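You operate a simulated robot arm through the tools that you are given. There is no shell and no other tool.

You are at the controls of a simulated robot arm. One attempt, no reset.

TASK
Put things in order on the board table top. At the end: two of the spacers from the board table top are on the drying bench top; the orange pad is on the line board; the blue shim from the board table top stands where the orange pad stood; whatever was shut is shut again. Leave all else as you found it, and nothing knocked over. Set down upright: spacer.

It is judged by the outcome, as a careful person would: the job done as asked, and still so three seconds after it is handed in. It fails if anything else is knocked over, pushed out of place, dropped, spilled or broken.

THE ROBOT
A 7-joint arm with a two-finger parallel gripper, fixed in place. Base frame: the origin is on the floor under the middle of its stand, x ahead of it, y to its left, z up; the work surface is at about z = 800. Readings come in mm, degrees, newtons and seconds.
With the tool pointing down near the work surface it reaches from about 240 to 680 mm from the base axis. Its first joint turns from -66.0 to 66.0 degrees. Payload 2.4 kg.
The TCP is the grasp point between the finger pads, 30 mm short of the fingertips. In the tool frame z runs along the fingers and y along their closing line. Largest opening 94 mm; finger width 28, thickness 10; the body of the gripper, 50 by 96 mm, starts 55 mm behind the TCP.
Orientation is that of the tool frame in the base frame, as a unit quaternion [w, x, y, z]. With the fingers straight down and closing along the base's y, the tool's x points along the base's -x, its y along +y and its z along -z.

THE INTERFACE
- The arm moves only by the tool jog_arm. Its argument "rows" is a list of rows, each an object of numbers (a shift or turn left out is 0, a gripper value left out holds the last): "fingers": the gripper command, from -1 (shut) to 1 (fully open), values between in proportion; "dx", "dy", "dz": the shift along the tool's x, y, z in mm; "ax", "ay", "az": the turn, a rotation vector about the tool's x, y, z in degrees. In form: [{"fingers": .., "dx": .., "dy": .., "dz": .., "ax": .., "ay": .., "az": ..}, ...]. A call has 1 to 20 rows; each row shifts and turns the commanded pose from where the row before left it, along the tool's axes as they then stand. Rows are played at 5 a second. More than 50 mm and 8.6 degrees between two rows, or a gripper value outside its range, and nothing of the call is played. A pose out of reach is approached as far as the arm can. The call stops where the force on the tool passes 40 N (or 10 N more than at its start, if that is more) or the arm is blocked; 0.2 s more then pass. The fingers move at their own pace (about 153 mm/s each) and stop on an object; they squeeze with about 36 N. The grip force told is the motor's: it shows also when the fingers shut on nothing. Time passes only in rows, and 0.2 s behind the last, so rows that do not move let the fingers close. The reply holds the time, the measured pose of the TCP, the force on the tool along the base axes, the opening and the grip force, in the units named above and with some noise, with the torque about the TCP (base axes, N m) and any sound that the robot's microphone picked up.
- Cameras (640 x 400 px; columns grow to the right, rows downward): "scene" is fixed at [21.6, 459.5, 1464.6]; the picture's right is [-0.83, -0.56, 0.00], its down [-0.27, 0.41, -0.87] and it looks along [0.48, -0.72, -0.49] (base axes); focal length 309 px, centre (320, 200). "wrist" rides on the gripper at [76, 14, -102] in the tool frame; the picture's right is [-0.18, 0.98, 0.00], its down [-0.75, -0.14, -0.64] and it looks along [-0.63, -0.12, 0.77] (tool axes); focal length 243 px, centre (320, 200). There is no depth. A picture from a camera that has moved, and an enlarged one, comes with that camera's place and axes in the base frame and with its lens. The place of the scene camera against the robot may be out by one fixed shift of up to 18 mm in any direction.
- grab_frame(camera): a new picture of that camera. The clock stands still meanwhile.
- close_up(camera, box): a new picture of the part [left, top, right, bottom] of that camera's present view, enlarged. The clock stands still meanwhile.
- close_job(): hands the job in; it is judged then, once.

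Places have to be worked out from the pictures, the camera data and where the tool is seen. Open the gripper and draw the arm clear of the work before you hand the job in, unless the task says otherwise.

The tools are called after "Emit:" as name(argument=value, ...) on one line, values as JSON. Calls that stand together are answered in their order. jog_arm: Moves the arm, as the interface text tells. Its arguments: {"type":"object","properties":{"rows":{"type":"array","items":{"type":"object","properties":{"fingers":{"type":"number"},"dx":{"type":"number"},"dy":{"type":"number"},"dz":{"type":"number"},"ax":{"type":"number"},"ay":{"type":"number"},"az":{"type":"number"}}}}},"required":["rows"]} The other tools are called the same way: grab_frame (camera) takes a picture; close_up (camera, box) takes an enlarged picture of a part of a camera's view; close_job () hands the job in.

At the start:

```text
time: 0.0
ee_pos: [299.3, -102.8, 1079.2]
tool_rot: [0.001, 0.0, 1.0, 0.0]
wrist_force: [0.0, 1.0, 0.0]
ft_torque: [0.01, 0.0, 0.01]
opening: 93.9
grip_force: 0.1
```

scene: 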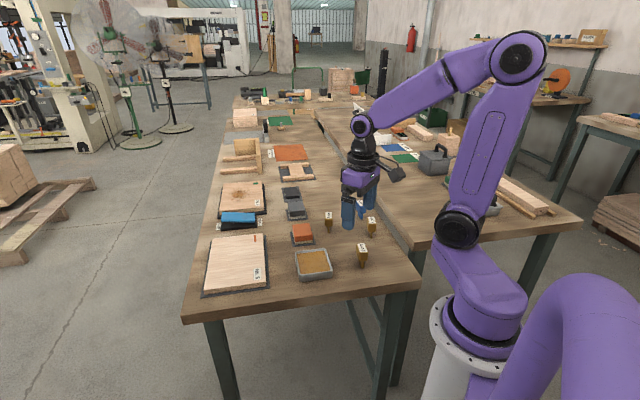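
wrist: 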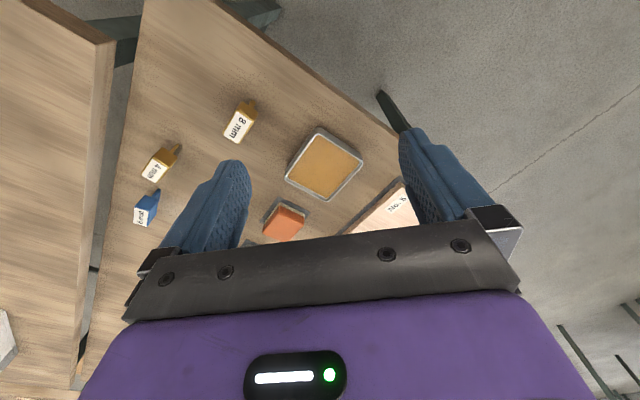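

I begin by looking closer at the scene to identify the tables, boards, pads, shims and spacers.

Emit:
close_up(camera="scene", box=[190, 170, 430, 320])

Emit:
close_up(camera="scene", box=[200, 80, 400, 205])

Emit:
close_up(camera="scene", box=[340, 100, 580, 250])

Emit:
close_up(camera="wrist", box=[80, 40, 440, 265])

```text
2.67 times, centred on (310, 245) of scene
camera zoom: at [21.6, 459.5, 1464.6], right [-0.83, -0.56, 0.0], down [-0.27, 0.41, -0.87], along [0.48, -0.72, -0.49], focal length 825 px, centre (347, 80)
```

zoom: 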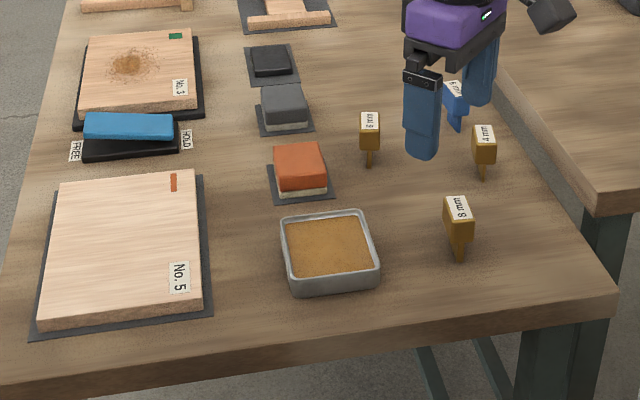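

```text
3.20 times, centred on (300, 142) of scene
camera zoom: at [21.6, 459.5, 1464.6], right [-0.83, -0.56, 0.0], down [-0.27, 0.41, -0.87], along [0.48, -0.72, -0.49], focal length 990 px, centre (384, 384)
```

zoom: 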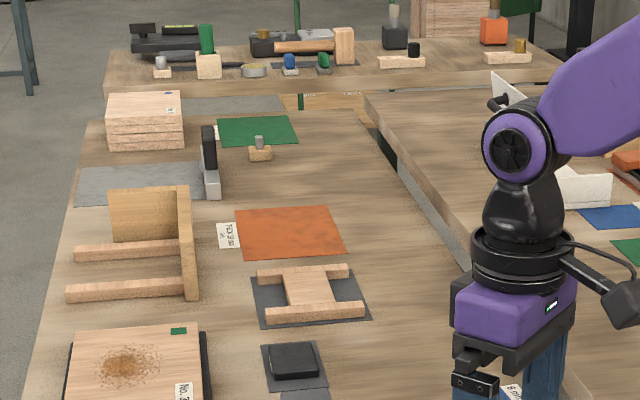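

```text
2.67 times, centred on (460, 175) of scene
camera zoom: at [21.6, 459.5, 1464.6], right [-0.83, -0.56, 0.0], down [-0.27, 0.41, -0.87], along [0.48, -0.72, -0.49], focal length 825 px, centre (-53, 267)
```

zoom: 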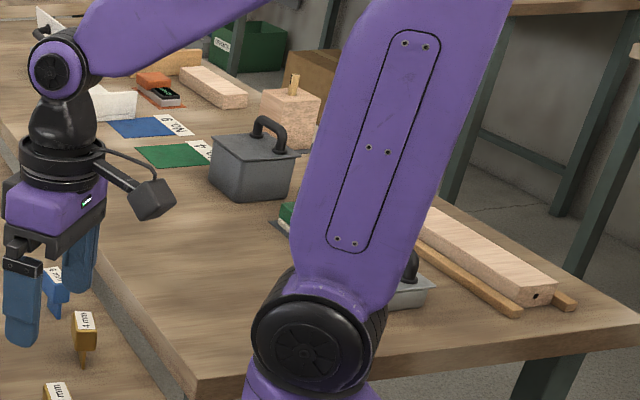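

```text
1.78 times, centred on (260, 152) of wrist
camera zoom: at [224.8, -89.5, 1182.4], right [0.18, 0.98, 0.0], down [0.75, -0.14, 0.64], along [0.63, -0.12, -0.77], focal length 431 px, centre (427, 284)
```

zoom: 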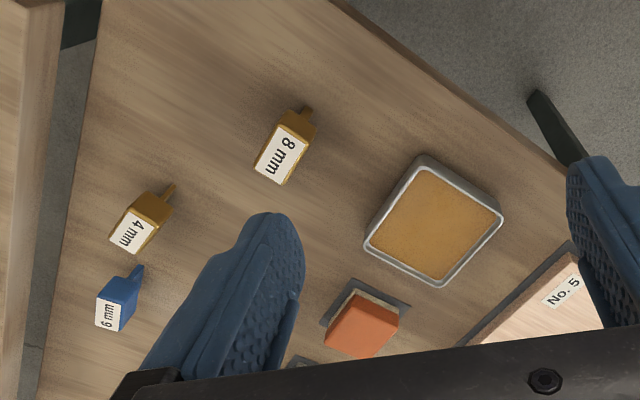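

The scene camera looks only toward -y; I need to see the +y side too. I'll move the arm to +y at this height, turning the wrist camera that way, and take pictures.

Emit:
jog_arm(rows=[{"fingers": 1, "dy": 40}, {"dy": 40}, {"dy": 40}, {"dy": 40}, {"dy": 40}, {"az": -8}, {"az": -8}, {"az": -8}, {"az": -8}, {"az": -8}])

```text
time: 2.2
ee_pos: [301.3, 96.9, 1080.2]
tool_rot: [0.0, -0.344, 0.939, 0.0]
wrist_force: [0.2, 0.4, -0.8]
ft_torque: [0.02, -0.01, -0.02]
opening: 94.0
grip_force: 0.0
```

The arm turned to the left as planned. Now I take a wrist picture of the +y side.

Emit:
grab_frame(camera="wrist")

Emit:
grab_frame(camera="scene")

```text
taken
camera wrist: at [233.2, 57.9, 1182.5], right [-0.49, 0.87, 0.0], down [0.67, 0.38, 0.64], along [0.56, 0.32, -0.77], focal length 243 px, centre (320, 200)
```

wrist: 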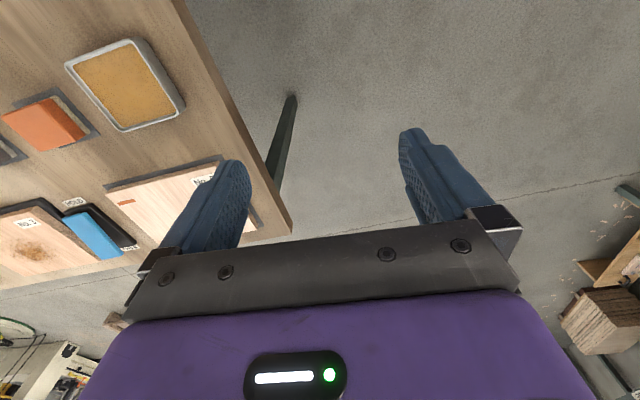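

```text
taken
```

scene: 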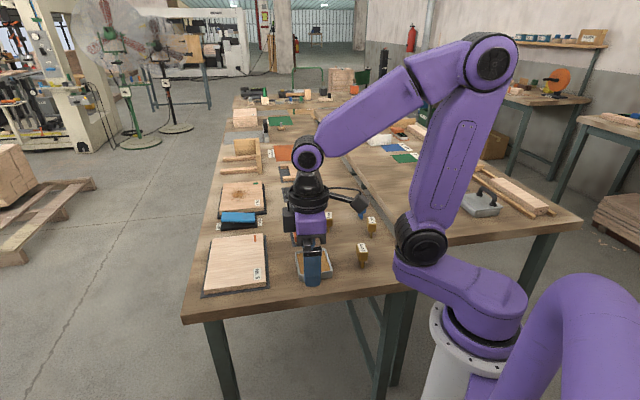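

The +y side is only floor, so everything is on the tables seen at -y. I take close-ups of the scene again with the arm moved.

Emit:
close_up(camera="scene", box=[190, 170, 290, 232])

Emit:
close_up(camera="scene", box=[360, 110, 580, 248])

Emit:
close_up(camera="scene", box=[220, 75, 380, 175])

Emit:
close_up(camera="wrist", box=[0, 20, 290, 290])

```text
6.40 times, centred on (240, 201) of scene
camera zoom: at [21.6, 459.5, 1464.6], right [-0.83, -0.56, 0.0], down [-0.27, 0.41, -0.87], along [0.48, -0.72, -0.49], focal length 1980 px, centre (832, 194)
```

zoom: 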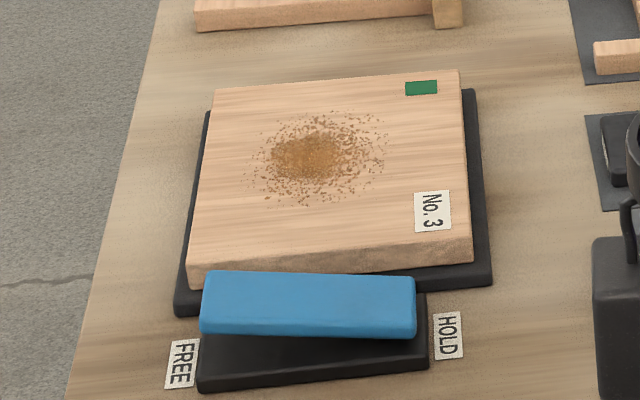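

```text
2.90 times, centred on (470, 179) of scene
camera zoom: at [21.6, 459.5, 1464.6], right [-0.83, -0.56, 0.0], down [-0.27, 0.41, -0.87], along [0.48, -0.72, -0.49], focal length 897 px, centre (-115, 261)
```

zoom: 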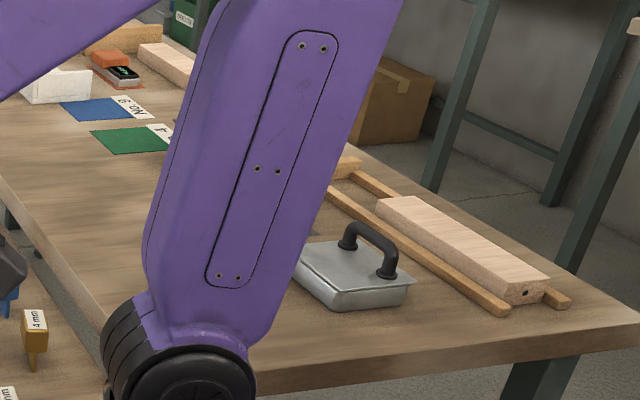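

```text
4.00 times, centred on (300, 125) of scene
camera zoom: at [21.6, 459.5, 1464.6], right [-0.83, -0.56, 0.0], down [-0.27, 0.41, -0.87], along [0.48, -0.72, -0.49], focal length 1237 px, centre (400, 500)
```

zoom: 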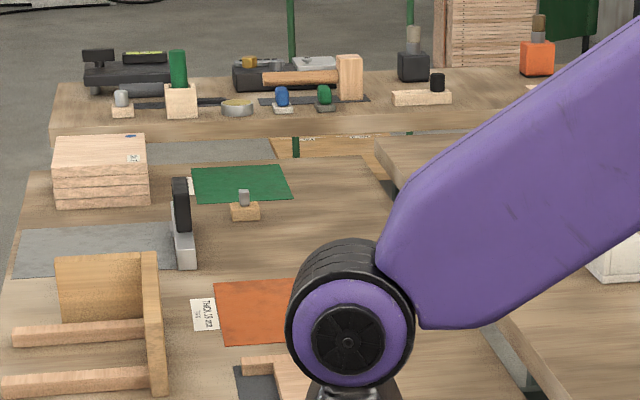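

```text
1.48 times, centred on (145, 155) of wrist
camera zoom: at [233.2, 57.9, 1182.5], right [-0.49, 0.87, 0.0], down [0.67, 0.38, 0.64], along [0.56, 0.32, -0.77], focal length 359 px, centre (579, 267)
```

zoom: 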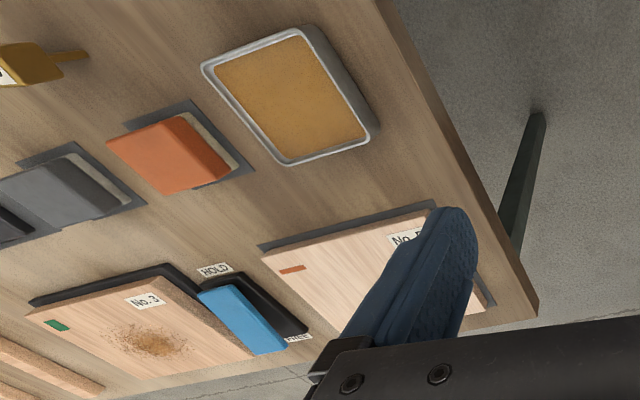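

The enlargements are sharp, so I zoom into every label and unclear object to understand "line board" and "drying bench".

Emit:
close_up(camera="scene", box=[262, 145, 286, 160])

Emit:
close_up(camera="scene", box=[370, 125, 430, 165])

Emit:
close_up(camera="scene", box=[225, 82, 320, 142])

Emit:
close_up(camera="scene", box=[400, 0, 640, 150])

Emit:
close_up(camera="scene", box=[190, 225, 280, 300])

Emit:
close_up(camera="scene", box=[230, 0, 330, 60])

```text
16.00 times, centred on (274, 152) of scene
camera zoom: at [21.6, 459.5, 1464.6], right [-0.83, -0.56, 0.0], down [-0.27, 0.41, -0.87], along [0.48, -0.72, -0.49], focal length 4949 px, centre (1056, 960)
```

zoom: 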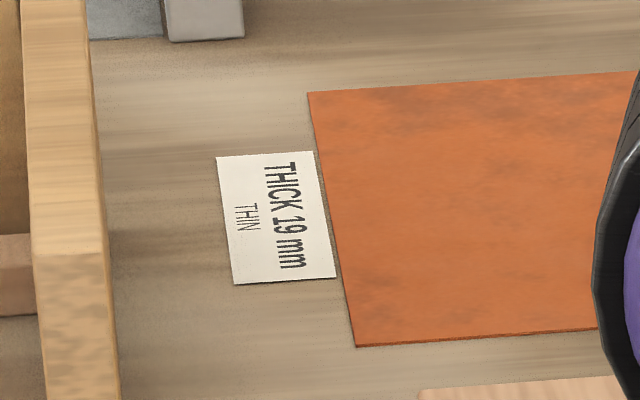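

```text
10.00 times, centred on (400, 145) of scene
camera zoom: at [21.6, 459.5, 1464.6], right [-0.83, -0.56, 0.0], down [-0.27, 0.41, -0.87], along [0.48, -0.72, -0.49], focal length 3093 px, centre (-480, 750)
```

zoom: 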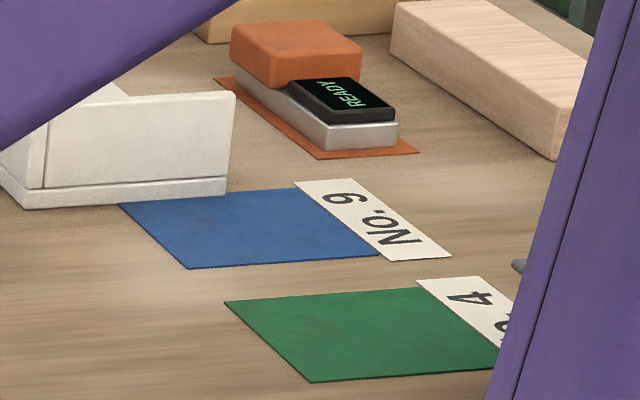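

```text
6.67 times, centred on (272, 112) of scene
camera zoom: at [21.6, 459.5, 1464.6], right [-0.83, -0.56, 0.0], down [-0.27, 0.41, -0.87], along [0.48, -0.72, -0.49], focal length 2062 px, centre (637, 787)
```

zoom: 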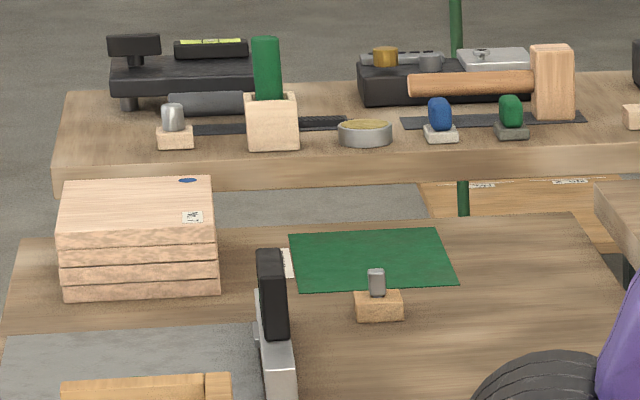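

```text
2.67 times, centred on (520, 75) of scene
camera zoom: at [21.6, 459.5, 1464.6], right [-0.83, -0.56, 0.0], down [-0.27, 0.41, -0.87], along [0.48, -0.72, -0.49], focal length 825 px, centre (-213, 533)
```

zoom: 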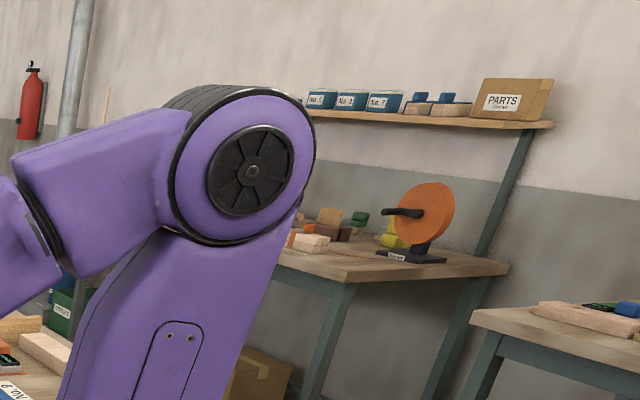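

```text
5.33 times, centred on (235, 262) of scene
camera zoom: at [21.6, 459.5, 1464.6], right [-0.83, -0.56, 0.0], down [-0.27, 0.41, -0.87], along [0.48, -0.72, -0.49], focal length 1650 px, centre (773, -133)
```

zoom: 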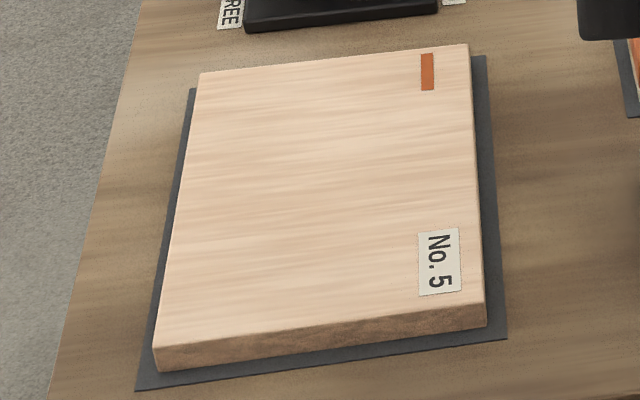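

```text
6.40 times, centred on (280, 30) of scene
camera zoom: at [21.6, 459.5, 1464.6], right [-0.83, -0.56, 0.0], down [-0.27, 0.41, -0.87], along [0.48, -0.72, -0.49], focal length 1980 px, centre (576, 1288)
```

zoom: 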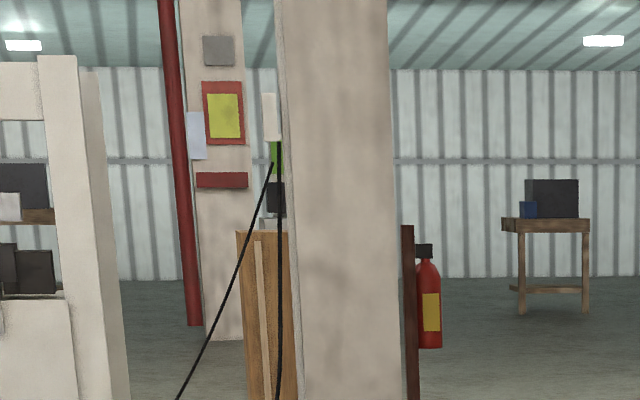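

The No. 5 board carries an orange line mark (the "line board", I judge), No. 3 a green block, the stack a blue oval. Now I zoom in on the pads, the tin, and the mm-labelled pieces.

Emit:
close_up(camera="scene", box=[345, 200, 395, 280])

Emit:
close_up(camera="scene", box=[270, 175, 350, 285])

Emit:
close_up(camera="scene", box=[410, 170, 580, 276])

```text
5.00 times, centred on (370, 240) of scene
camera zoom: at [21.6, 459.5, 1464.6], right [-0.83, -0.56, 0.0], down [-0.27, 0.41, -0.87], along [0.48, -0.72, -0.49], focal length 1547 px, centre (70, 0)
```

zoom: 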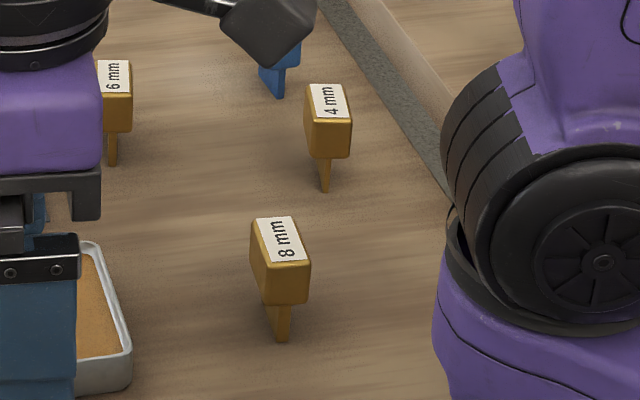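

```text
3.64 times, centred on (310, 230) of scene
camera zoom: at [21.6, 459.5, 1464.6], right [-0.83, -0.56, 0.0], down [-0.27, 0.41, -0.87], along [0.48, -0.72, -0.49], focal length 1125 px, centre (356, 91)
```

zoom: 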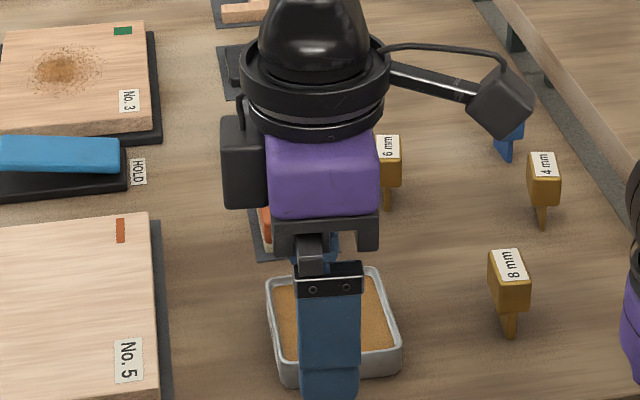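

```text
3.76 times, centred on (495, 223) of scene
camera zoom: at [21.6, 459.5, 1464.6], right [-0.83, -0.56, 0.0], down [-0.27, 0.41, -0.87], along [0.48, -0.72, -0.49], focal length 1164 px, centre (-339, 113)
```

zoom: 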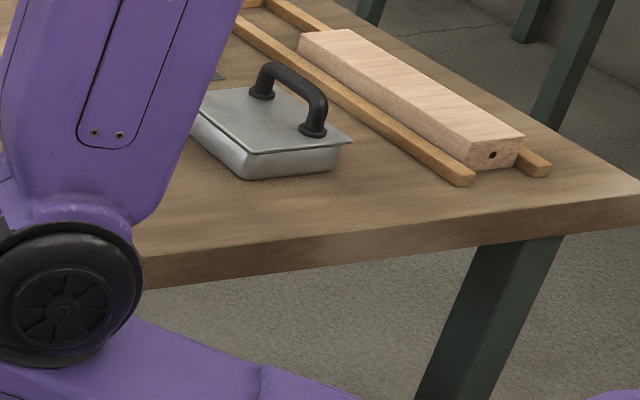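

The mm-labelled pieces are T-shaped: block heads on thin blades, three brass and one blue. I'll move the wrist camera over the -y side to measure them and the right-hand table.

Emit:
jog_arm(rows=[{"az": 8}, {"az": 8}, {"az": 8}, {"az": 8}, {"az": 8}, {"dy": -50}, {"dy": -50}, {"dy": -50}, {"dy": -50}, {"dy": -50}, {"dy": -50}, {"az": 8}, {"az": 8}, {"az": 8}, {"az": 8}, {"az": 8}])

Emit:
grab_frame(camera="wrist")

Emit:
grab_frame(camera="scene")

```text
time: 5.6
ee_pos: [299.8, -204.6, 1080.5]
tool_rot: [0.0, 0.342, 0.94, 0.0]
wrist_force: [0.6, -0.4, -0.4]
ft_torque: [-0.02, 0.02, 0.0]
opening: 94.0
grip_force: 0.1
```

```text
taken
camera wrist: at [251.8, -143.5, 1182.4], right [0.77, 0.63, 0.0], down [0.49, -0.59, 0.64], along [0.41, -0.5, -0.77], focal length 243 px, centre (320, 200)
```

wrist: 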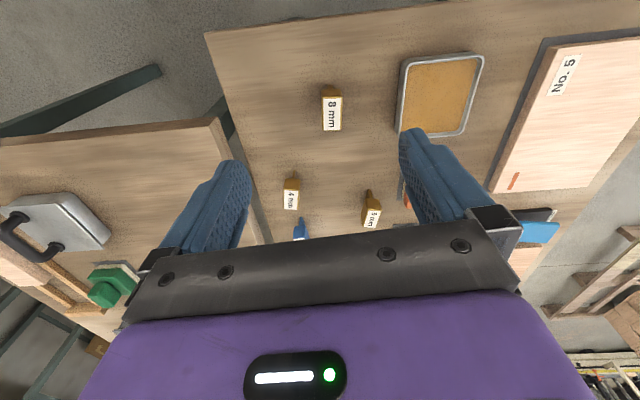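

```text
taken
```

scene: 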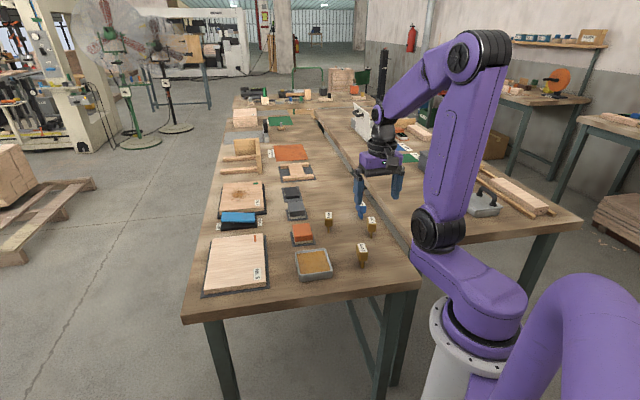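

This view shows nearly everything squarely. I enlarge it for measuring.

Emit:
close_up(camera="wrist", box=[200, 0, 440, 150])

Emit:
close_up(camera="wrist", box=[240, 140, 440, 265])

Emit:
close_up(camera="wrist", box=[0, 80, 256, 320])

Emit:
close_up(camera="wrist", box=[400, 0, 640, 260])

Emit:
close_up(camera="scene", box=[270, 180, 420, 290])

```text
2.67 times, centred on (320, 75) of wrist
camera zoom: at [251.8, -143.5, 1182.4], right [0.77, 0.63, 0.0], down [0.49, -0.59, 0.64], along [0.41, -0.5, -0.77], focal length 647 px, centre (320, 533)
```

zoom: 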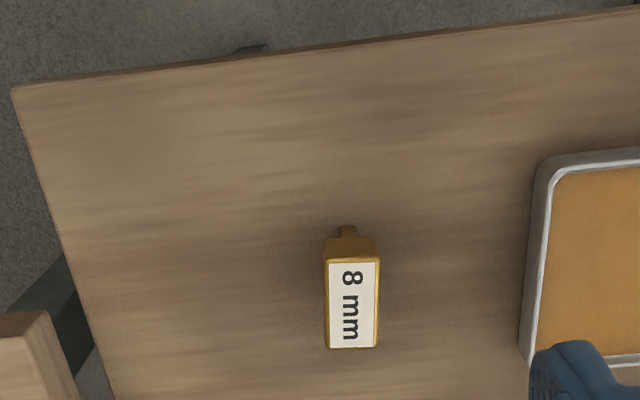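

```text
3.20 times, centred on (340, 202) of wrist
camera zoom: at [251.8, -143.5, 1182.4], right [0.77, 0.63, 0.0], down [0.49, -0.59, 0.64], along [0.41, -0.5, -0.77], focal length 776 px, centre (256, 192)
```

zoom: 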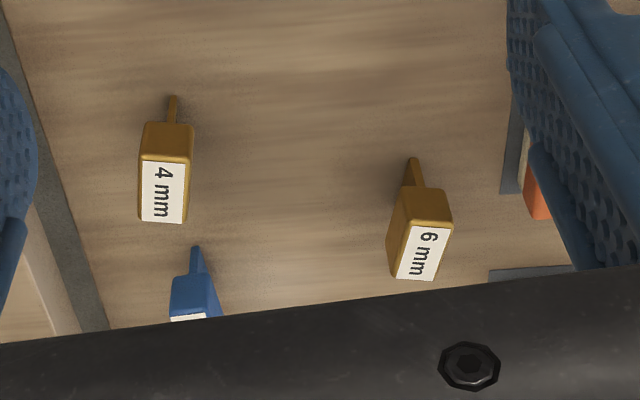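

```text
1.67 times, centred on (128, 200) of wrist
camera zoom: at [251.8, -143.5, 1182.4], right [0.77, 0.63, 0.0], down [0.49, -0.59, 0.64], along [0.41, -0.5, -0.77], focal length 404 px, centre (640, 200)
```

zoom: 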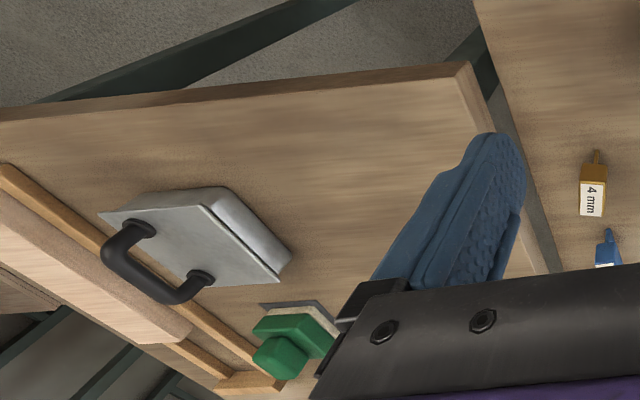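

```text
1.54 times, centred on (520, 130) of wrist
camera zoom: at [251.8, -143.5, 1182.4], right [0.77, 0.63, 0.0], down [0.49, -0.59, 0.64], along [0.41, -0.5, -0.77], focal length 373 px, centre (12, 308)
```

zoom: 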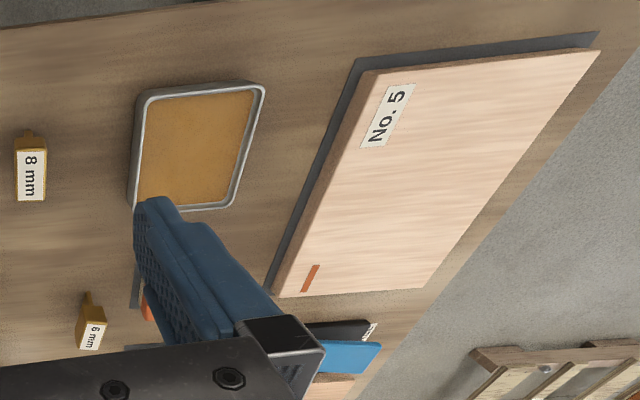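

```text
3.64 times, centred on (345, 235) of scene
camera zoom: at [21.6, 459.5, 1464.6], right [-0.83, -0.56, 0.0], down [-0.27, 0.41, -0.87], along [0.48, -0.72, -0.49], focal length 1125 px, centre (229, 73)
```

zoom: 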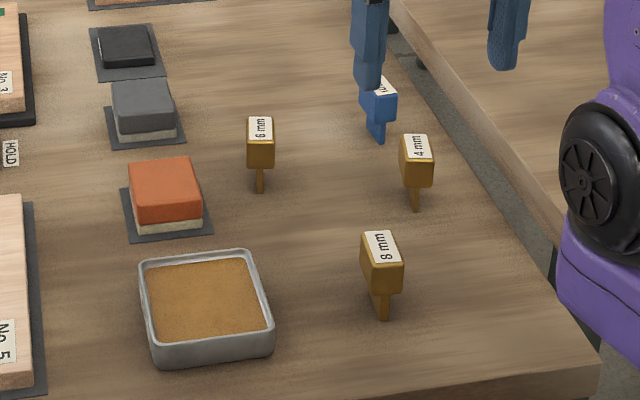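

The tables appear turned 45° to the base: along-front direction e1=(0.707,0.707), depth e2=(0.707,-0.707). I turn 5° more to square up with them and move closer to see the blue shim and the 4 mm and 6 mm spacers.

Emit:
jog_arm(rows=[{"az": 5}, {"dx": -36, "dy": -17, "dz": 25}, {"dx": -36, "dy": -17, "dz": 25}, {"dx": -36, "dy": -17, "dz": 25}, {"dx": -36, "dy": -17, "dz": 25}])

Emit:
grab_frame(camera="wrist")

```text
time: 6.8
ee_pos: [354.1, -353.5, 980.3]
tool_rot: [0.0, 0.382, 0.924, 0.0]
wrist_force: [-0.3, -1.0, -0.6]
ft_torque: [0.0, -0.01, -0.03]
opening: 93.9
grip_force: 0.0
```

```text
taken
camera wrist: at [310.3, -290.6, 1082.8], right [0.82, 0.57, 0.0], down [0.43, -0.63, 0.64], along [0.36, -0.53, -0.77], focal length 243 px, centre (320, 200)
```

wrist: 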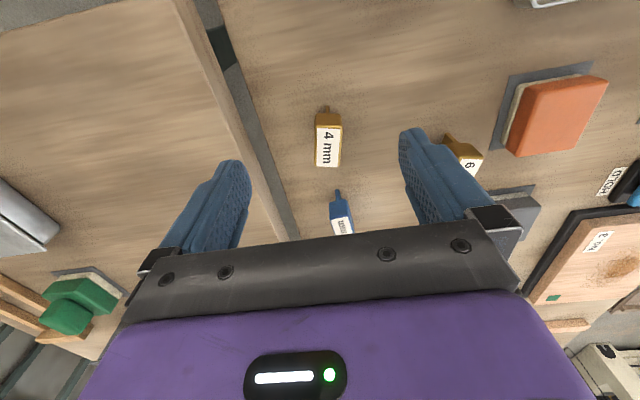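

Good view. I enlarge to measure the blue shim, spacers, and the orange pad.

Emit:
close_up(camera="wrist", box=[280, 90, 400, 240])

Emit:
close_up(camera="wrist", box=[420, 40, 620, 240])

Emit:
close_up(camera="wrist", box=[140, 0, 340, 125])

Emit:
close_up(camera="scene", box=[310, 190, 400, 290])

```text
2.67 times, centred on (340, 165) of wrist
camera zoom: at [310.3, -290.6, 1082.8], right [0.82, 0.57, 0.0], down [0.43, -0.63, 0.64], along [0.36, -0.53, -0.77], focal length 647 px, centre (267, 293)
```

zoom: 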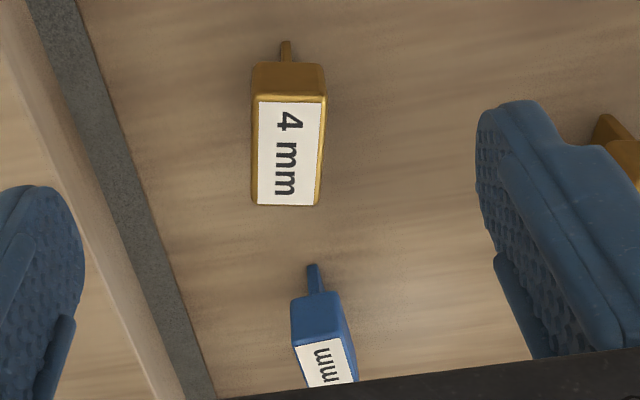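

```text
2.00 times, centred on (520, 140) of wrist
camera zoom: at [310.3, -290.6, 1082.8], right [0.82, 0.57, 0.0], down [0.43, -0.63, 0.64], along [0.36, -0.53, -0.77], focal length 485 px, centre (-80, 320)
```

zoom: 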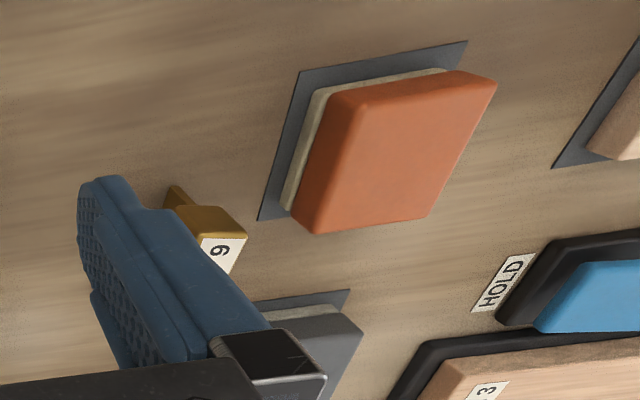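

```text
3.20 times, centred on (240, 62) of wrist
camera zoom: at [310.3, -290.6, 1082.8], right [0.82, 0.57, 0.0], down [0.43, -0.63, 0.64], along [0.36, -0.53, -0.77], focal length 776 px, centre (576, 640)
```

zoom: 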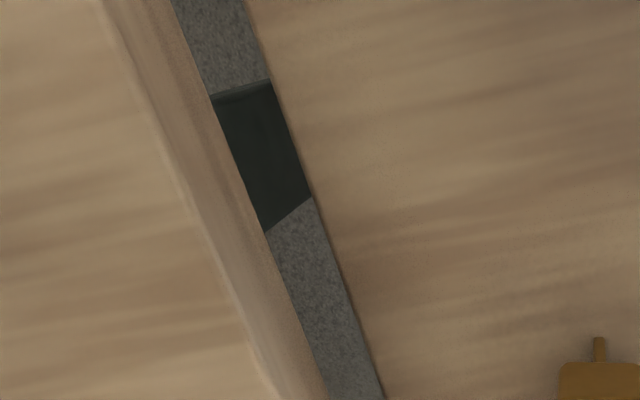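

```text
4.00 times, centred on (355, 240) of scene
camera zoom: at [21.6, 459.5, 1464.6], right [-0.83, -0.56, 0.0], down [-0.27, 0.41, -0.87], along [0.48, -0.72, -0.49], focal length 1237 px, centre (180, 40)
```

zoom: 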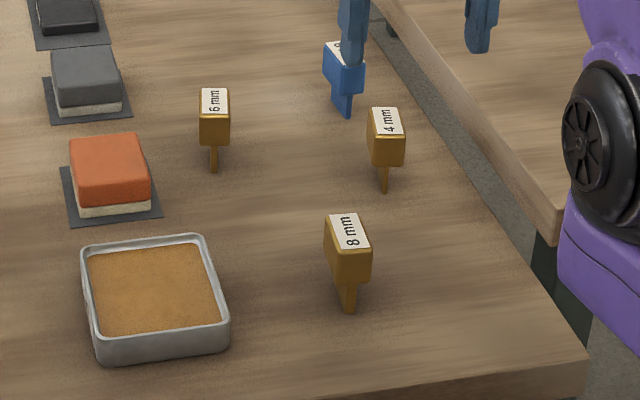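

I measure the orange pad at about u=245, w=571 (u along e1, w along e2; base ≈[577,-231]), roughly 60×70 mm and 32 mm tall; the T-pieces have ~25×44 mm heads at z≈828–860. I go to a spot with a better view of the pad, the brass 6 mm, the tin and board No. 5.

Emit:
jog_arm(rows=[{"dx": 13.4, "dy": 45}, {"dx": 13.4, "dy": 45}, {"dx": 13.4, "dy": 45}, {"dx": 13.4, "dy": 45}, {"dx": 13.4, "dy": 45}, {"dx": 13.4, "dy": 45}, {}])

Emit:
grab_frame(camera="wrist")

Emit:
close_up(camera="wrist", box=[220, 90, 420, 260])

Emit:
close_up(camera="wrist", box=[380, 0, 640, 240])

```text
time: 8.4
ee_pos: [487.6, -105.2, 978.1]
tool_rot: [0.001, 0.383, 0.924, -0.001]
wrist_force: [0.0, -0.2, 0.3]
ft_torque: [0.0, 0.0, -0.02]
opening: 93.9
grip_force: 0.0
```

```text
taken
camera wrist: at [445.9, -40.7, 1081.9], right [0.83, 0.56, 0.0], down [0.43, -0.63, 0.64], along [0.36, -0.53, -0.77], focal length 243 px, centre (320, 200)
```

wrist: 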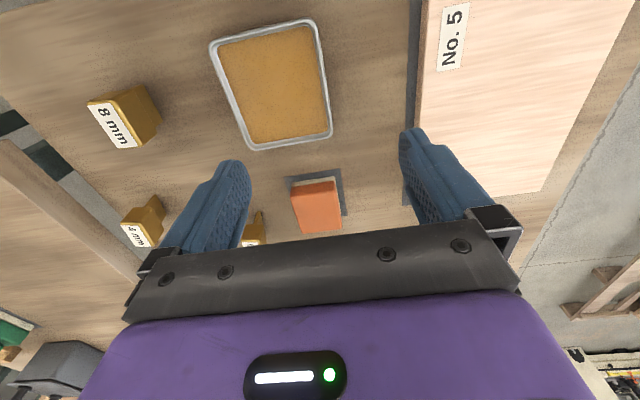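

```text
2.35 times, centred on (320, 175) of wrist
camera zoom: at [445.9, -40.7, 1081.9], right [0.83, 0.56, 0.0], down [0.43, -0.63, 0.64], along [0.36, -0.53, -0.77], focal length 571 px, centre (320, 259)
```

zoom: 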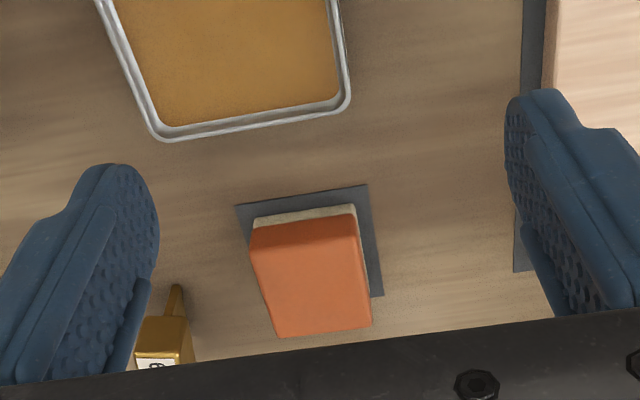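

```text
1.67 times, centred on (510, 120) of wrist
camera zoom: at [445.9, -40.7, 1081.9], right [0.83, 0.56, 0.0], down [0.43, -0.63, 0.64], along [0.36, -0.53, -0.77], focal length 404 px, centre (3, 333)
```

zoom: 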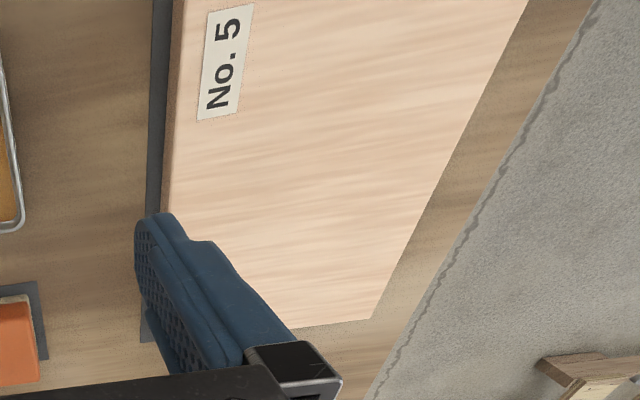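

The pad centre works out at u≈239.7, w≈572, width ≈62 mm, squarely on its mat (u 201–281, w 525–615). I move above it and go down to z≈900, then check alignment.

Emit:
jog_arm(rows=[{"dx": -38, "dy": -7.8}, {"dx": -38, "dy": -7.8}, {"dx": -38, "dy": -7.8}, {"dx": -38, "dy": -7.8}, {"dz": 40}, {"dz": 40}, {}])

Emit:
grab_frame(camera="wrist")

Emit:
close_up(camera="scene", box=[250, 160, 400, 290])

```text
time: 10.0
ee_pos: [574.3, -235.3, 899.4]
tool_rot: [0.0, 0.382, 0.924, 0.0]
wrist_force: [-0.4, -0.1, -0.2]
ft_torque: [-0.01, 0.01, 0.02]
opening: 93.9
grip_force: 0.0
```

```text
taken
camera wrist: at [531.0, -170.9, 1002.1], right [0.82, 0.57, 0.0], down [0.43, -0.63, 0.64], along [0.36, -0.53, -0.77], focal length 243 px, centre (320, 200)
```

wrist: 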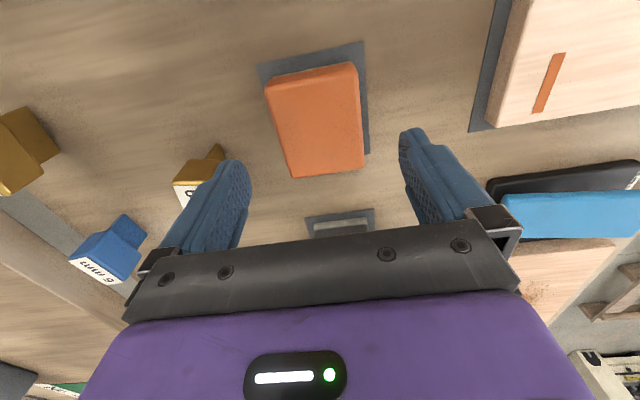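

```text
3.08 times, centred on (325, 225) of scene
camera zoom: at [21.6, 459.5, 1464.6], right [-0.83, -0.56, 0.0], down [-0.27, 0.41, -0.87], along [0.48, -0.72, -0.49], focal length 952 px, centre (305, 123)
```

zoom: 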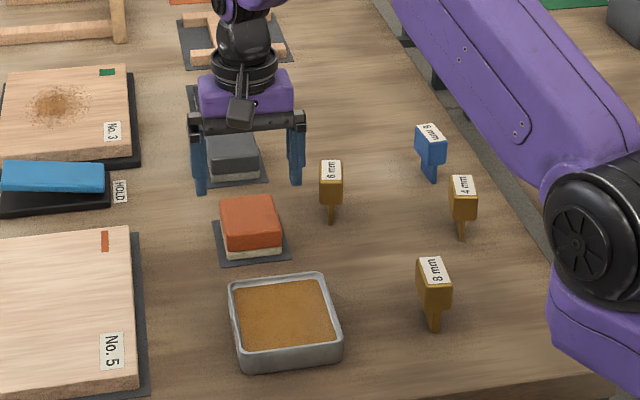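

The pad is centred under the gripper to within about a millimetre. I go down to z≈836 (fingertips ≈806) and close on it.

Emit:
jog_arm(rows=[{"dz": 32}, {"dz": 31.5}, {}, {"fingers": -0.1}, {"fingers": -1}, {}, {}])

Emit:
grab_frame(camera="wrist")

Emit:
close_up(camera="scene", box=[250, 160, 400, 290])

```text
time: 11.6
ee_pos: [573.9, -233.4, 834.9]
tool_rot: [0.0, 0.383, 0.924, 0.0]
wrist_force: [-1.2, 0.5, -1.5]
ft_torque: [0.0, -0.01, 0.02]
opening: 65.7
grip_force: 36.7
```

```text
taken
camera wrist: at [530.8, -171.4, 938.0], right [0.83, 0.56, 0.0], down [0.43, -0.63, 0.64], along [0.36, -0.53, -0.77], focal length 243 px, centre (320, 200)
```

wrist: 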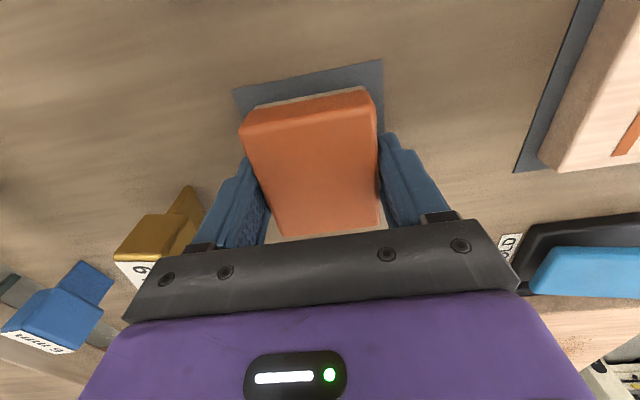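

```text
3.08 times, centred on (325, 225) of scene
camera zoom: at [21.6, 459.5, 1464.6], right [-0.83, -0.56, 0.0], down [-0.27, 0.41, -0.87], along [0.48, -0.72, -0.49], focal length 952 px, centre (305, 123)
```

zoom: 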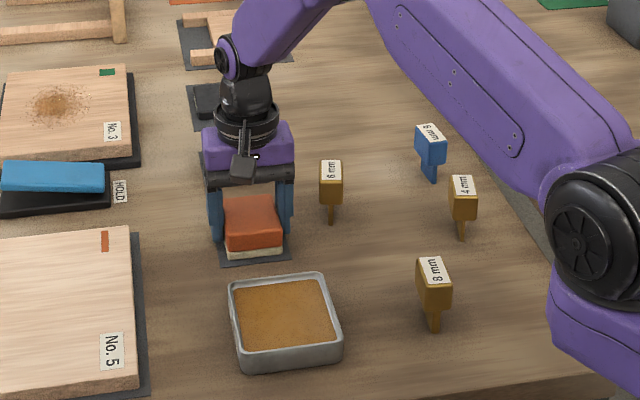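

The pad is held (opening 65.7 mm). I lift it 70 mm and check the weight and hold.

Emit:
jog_arm(rows=[{"dz": -10}, {"dz": -30}, {"dz": -30}, {}, {}])

Emit:
grab_frame(camera="wrist")

Emit:
close_up(camera="scene", box=[250, 160, 400, 290])

```text
time: 12.8
ee_pos: [574.1, -235.3, 906.3]
tool_rot: [0.0, 0.383, 0.924, 0.0]
wrist_force: [-0.2, -0.4, -1.0]
ft_torque: [0.0, 0.02, -0.01]
opening: 65.5
grip_force: 36.2
```

```text
taken
camera wrist: at [530.8, -171.6, 1009.4], right [0.82, 0.57, 0.0], down [0.43, -0.63, 0.64], along [0.36, -0.53, -0.77], focal length 243 px, centre (320, 200)
```

wrist: 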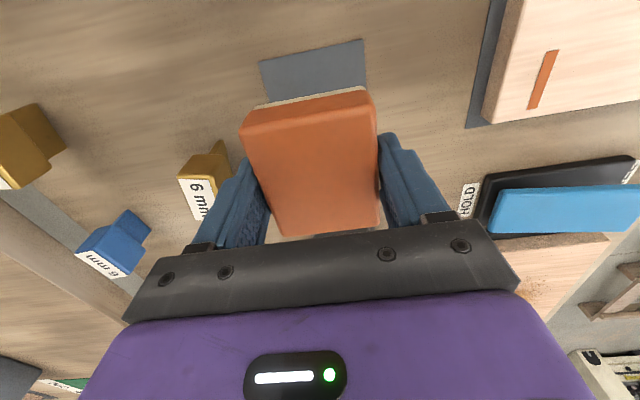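

```text
3.08 times, centred on (325, 225) of scene
camera zoom: at [21.6, 459.5, 1464.6], right [-0.83, -0.56, 0.0], down [-0.27, 0.41, -0.87], along [0.48, -0.72, -0.49], focal length 952 px, centre (305, 123)
```

zoom: 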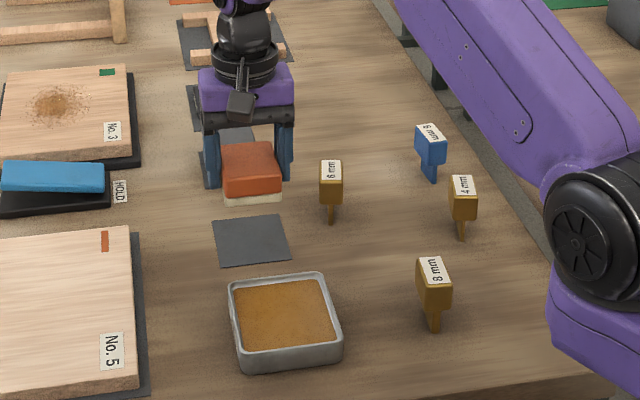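

The pad is in the air and its mat is empty. I carry it over to the No. 5 line board, target u≈430, w≈465 (base ≈[633,-25]), at the same height.

Emit:
jog_arm(rows=[{"dx": 21.4, "dy": 38}, {"dx": 21.4, "dy": 38}, {"dx": 21.4, "dy": 38}, {"dx": 21.4, "dy": 38}, {"dx": 21.4, "dy": 38}, {}])

Emit:
grab_frame(camera="wrist")

Emit:
close_up(camera="scene", box=[180, 170, 330, 310])

```text
time: 14.2
ee_pos: [633.1, -26.3, 904.6]
tool_rot: [-0.001, 0.383, 0.924, 0.0]
wrist_force: [-0.7, 0.2, -0.5]
ft_torque: [0.0, -0.02, -0.02]
opening: 65.4
grip_force: 35.8
```

```text
taken
camera wrist: at [589.6, 38.5, 1008.2], right [0.83, 0.56, 0.0], down [0.43, -0.63, 0.64], along [0.36, -0.53, -0.77], focal length 243 px, centre (320, 200)
```

wrist: 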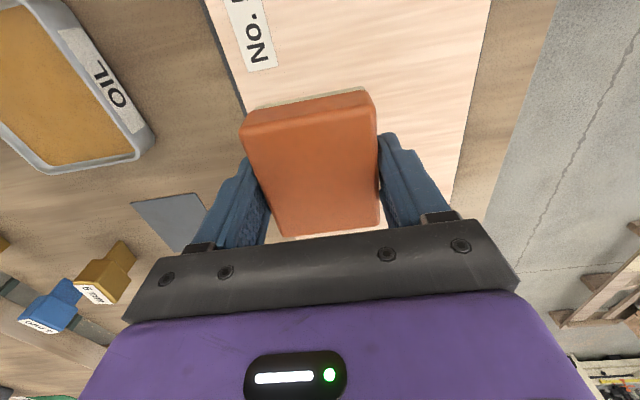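

```text
2.86 times, centred on (255, 240) of scene
camera zoom: at [21.6, 459.5, 1464.6], right [-0.83, -0.56, 0.0], down [-0.27, 0.41, -0.87], along [0.48, -0.72, -0.49], focal length 884 px, centre (506, 86)
```

zoom: 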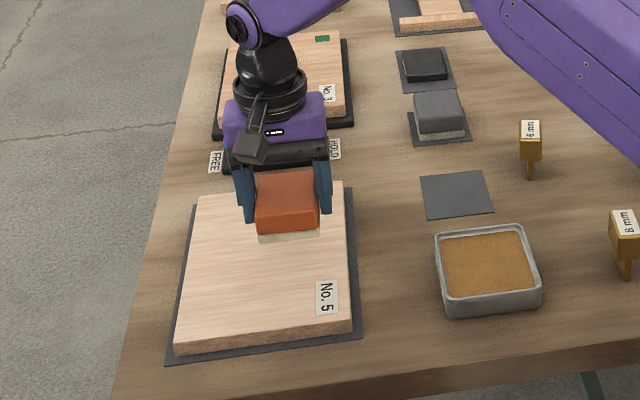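

Over the board with room on all sides; I shift 20 mm further in from its edge and lower to z≈866 before feeling for contact. The tin is marked OIL, so I stay clear of it.

Emit:
jog_arm(rows=[{"dy": 20}, {"dz": 20}, {"dz": 20}, {}])

Emit:
close_up(camera="wrist", box=[180, 40, 480, 250])

Emit:
close_up(camera="scene", box=[190, 190, 300, 300])

```text
time: 15.2
ee_pos: [647.9, -11.0, 866.2]
tool_rot: [0.0, 0.383, 0.924, -0.001]
wrist_force: [-1.5, 0.1, -1.2]
ft_torque: [-0.02, -0.02, 0.0]
opening: 65.6
grip_force: 36.3
```

```text
1.90 times, centred on (330, 145) of wrist
camera zoom: at [603.5, 52.9, 968.6], right [0.83, 0.56, 0.0], down [0.43, -0.63, 0.64], along [0.36, -0.53, -0.77], focal length 462 px, centre (301, 305)
```

zoom: 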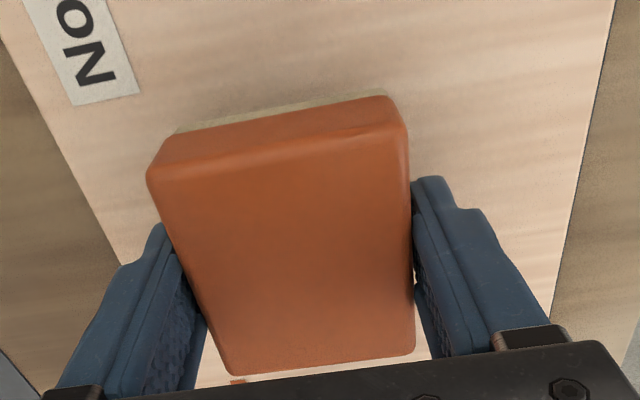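

```text
3.64 times, centred on (245, 245) of scene
camera zoom: at [21.6, 459.5, 1464.6], right [-0.83, -0.56, 0.0], down [-0.27, 0.41, -0.87], along [0.48, -0.72, -0.49], focal length 1125 px, centre (593, 36)
```

zoom: 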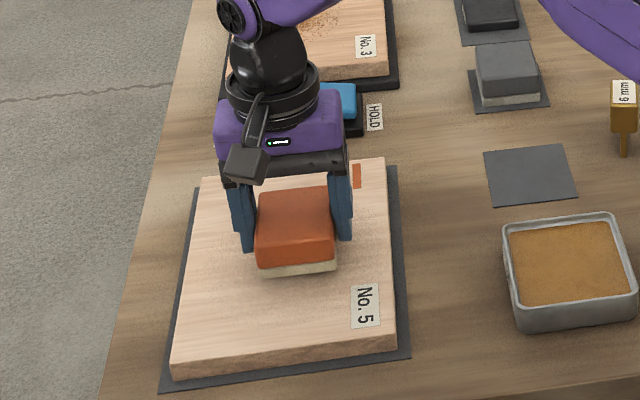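

The pad is a few millimetres to a centimetre above the board. I lower in small steps, watching the force.

Emit:
jog_arm(rows=[{"dz": 2}, {"dz": 2}, {"dz": 2}, {}])

```text
time: 16.2
ee_pos: [646.8, -10.6, 860.3]
tool_rot: [0.001, 0.383, 0.924, -0.001]
wrist_force: [0.2, 0.0, -0.9]
ft_torque: [-0.01, 0.02, 0.03]
opening: 65.6
grip_force: 35.9
```

No contact yet at z≈860. I continue in 1.5 mm steps.

Emit:
jog_arm(rows=[{"dz": 1.5}, {"dz": 1.5}, {}])

Emit:
close_up(camera="wrist", box=[180, 40, 480, 250])

```text
time: 17.0
ee_pos: [647.4, -10.8, 857.6]
tool_rot: [0.0, 0.382, 0.924, 0.0]
wrist_force: [-0.6, 0.2, -1.3]
ft_torque: [-0.02, -0.04, -0.03]
opening: 65.7
grip_force: 36.0
```

```text
1.90 times, centred on (330, 145) of wrist
camera zoom: at [603.3, 52.7, 959.7], right [0.83, 0.56, 0.0], down [0.43, -0.63, 0.64], along [0.36, -0.53, -0.77], focal length 462 px, centre (301, 305)
```

zoom: 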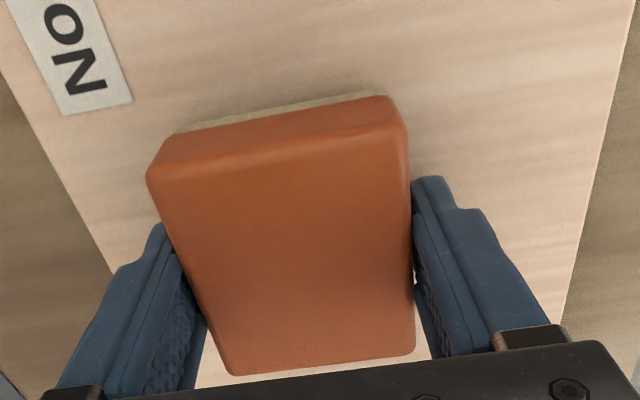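

Still no contact force at z≈857.5. I continue down in 1 mm steps.

Emit:
jog_arm(rows=[{"dz": 1}, {"dz": 1}, {}])

```text
time: 17.8
ee_pos: [646.3, -10.1, 855.3]
tool_rot: [0.0, 0.383, 0.924, -0.001]
wrist_force: [-0.1, -0.3, -0.5]
ft_torque: [-0.05, 0.02, 0.0]
opening: 65.5
grip_force: 36.4
```

Emit:
jog_arm(rows=[{"dz": 1}, {"dz": 1}, {}])

Emit:
close_up(camera="scene", box=[200, 210, 290, 280])

```text
time: 18.6
ee_pos: [647.1, -10.3, 854.6]
tool_rot: [0.001, 0.383, 0.924, 0.001]
wrist_force: [-7.7, 0.9, 23.6]
ft_torque: [-0.06, 0.57, 0.03]
opening: 65.5
grip_force: 35.9
```

```text
5.71 times, centred on (245, 245) of scene
camera zoom: at [20.9, 459.6, 1464.6], right [-0.83, -0.56, 0.0], down [-0.27, 0.41, -0.87], along [0.49, -0.72, -0.49], focal length 1768 px, centre (749, -57)
```

zoom: 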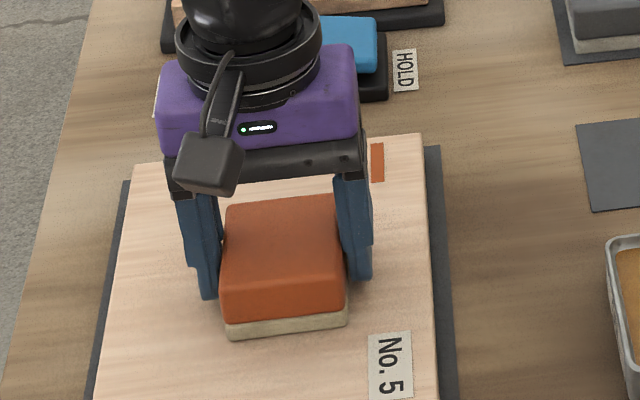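

Contact: 23.6 N upward at z≈854. I ease up 0.7 mm to relieve the press, then open the fingers gently.

Emit:
jog_arm(rows=[{"dz": -0.7}, {}])

```text
time: 19.2
ee_pos: [647.2, -10.7, 855.2]
tool_rot: [0.001, 0.383, 0.924, 0.0]
wrist_force: [-3.4, 1.7, 24.0]
ft_torque: [0.0, 0.34, 0.0]
opening: 65.9
grip_force: 35.8
```

Emit:
jog_arm(rows=[{"dz": -0.7}, {}])

```text
time: 19.8
ee_pos: [647.8, -11.6, 854.9]
tool_rot: [0.001, 0.383, 0.924, 0.001]
wrist_force: [1.8, 2.1, 17.8]
ft_torque: [-0.02, -0.13, -0.03]
opening: 65.5
grip_force: 36.0
```

The press is down to 18 N; I release by opening the fingers in two stages.

Emit:
jog_arm(rows=[{"fingers": 0.5}, {}, {"fingers": 1}, {}])

Emit:
grab_frame(camera="wrist")

```text
time: 20.8
ee_pos: [647.0, -12.1, 854.6]
tool_rot: [0.0, 0.383, 0.924, 0.001]
wrist_force: [-0.4, 0.1, -0.5]
ft_torque: [-0.02, 0.01, 0.01]
opening: 93.9
grip_force: 0.1
```

```text
taken
camera wrist: at [603.3, 52.5, 957.0], right [0.83, 0.56, 0.0], down [0.43, -0.63, 0.64], along [0.36, -0.53, -0.77], focal length 243 px, centre (320, 200)
```

wrist: 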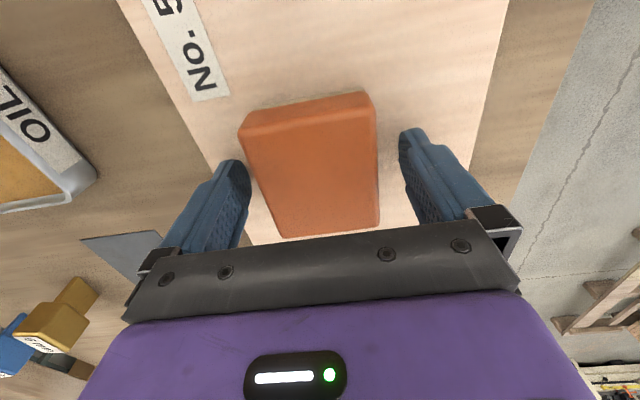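

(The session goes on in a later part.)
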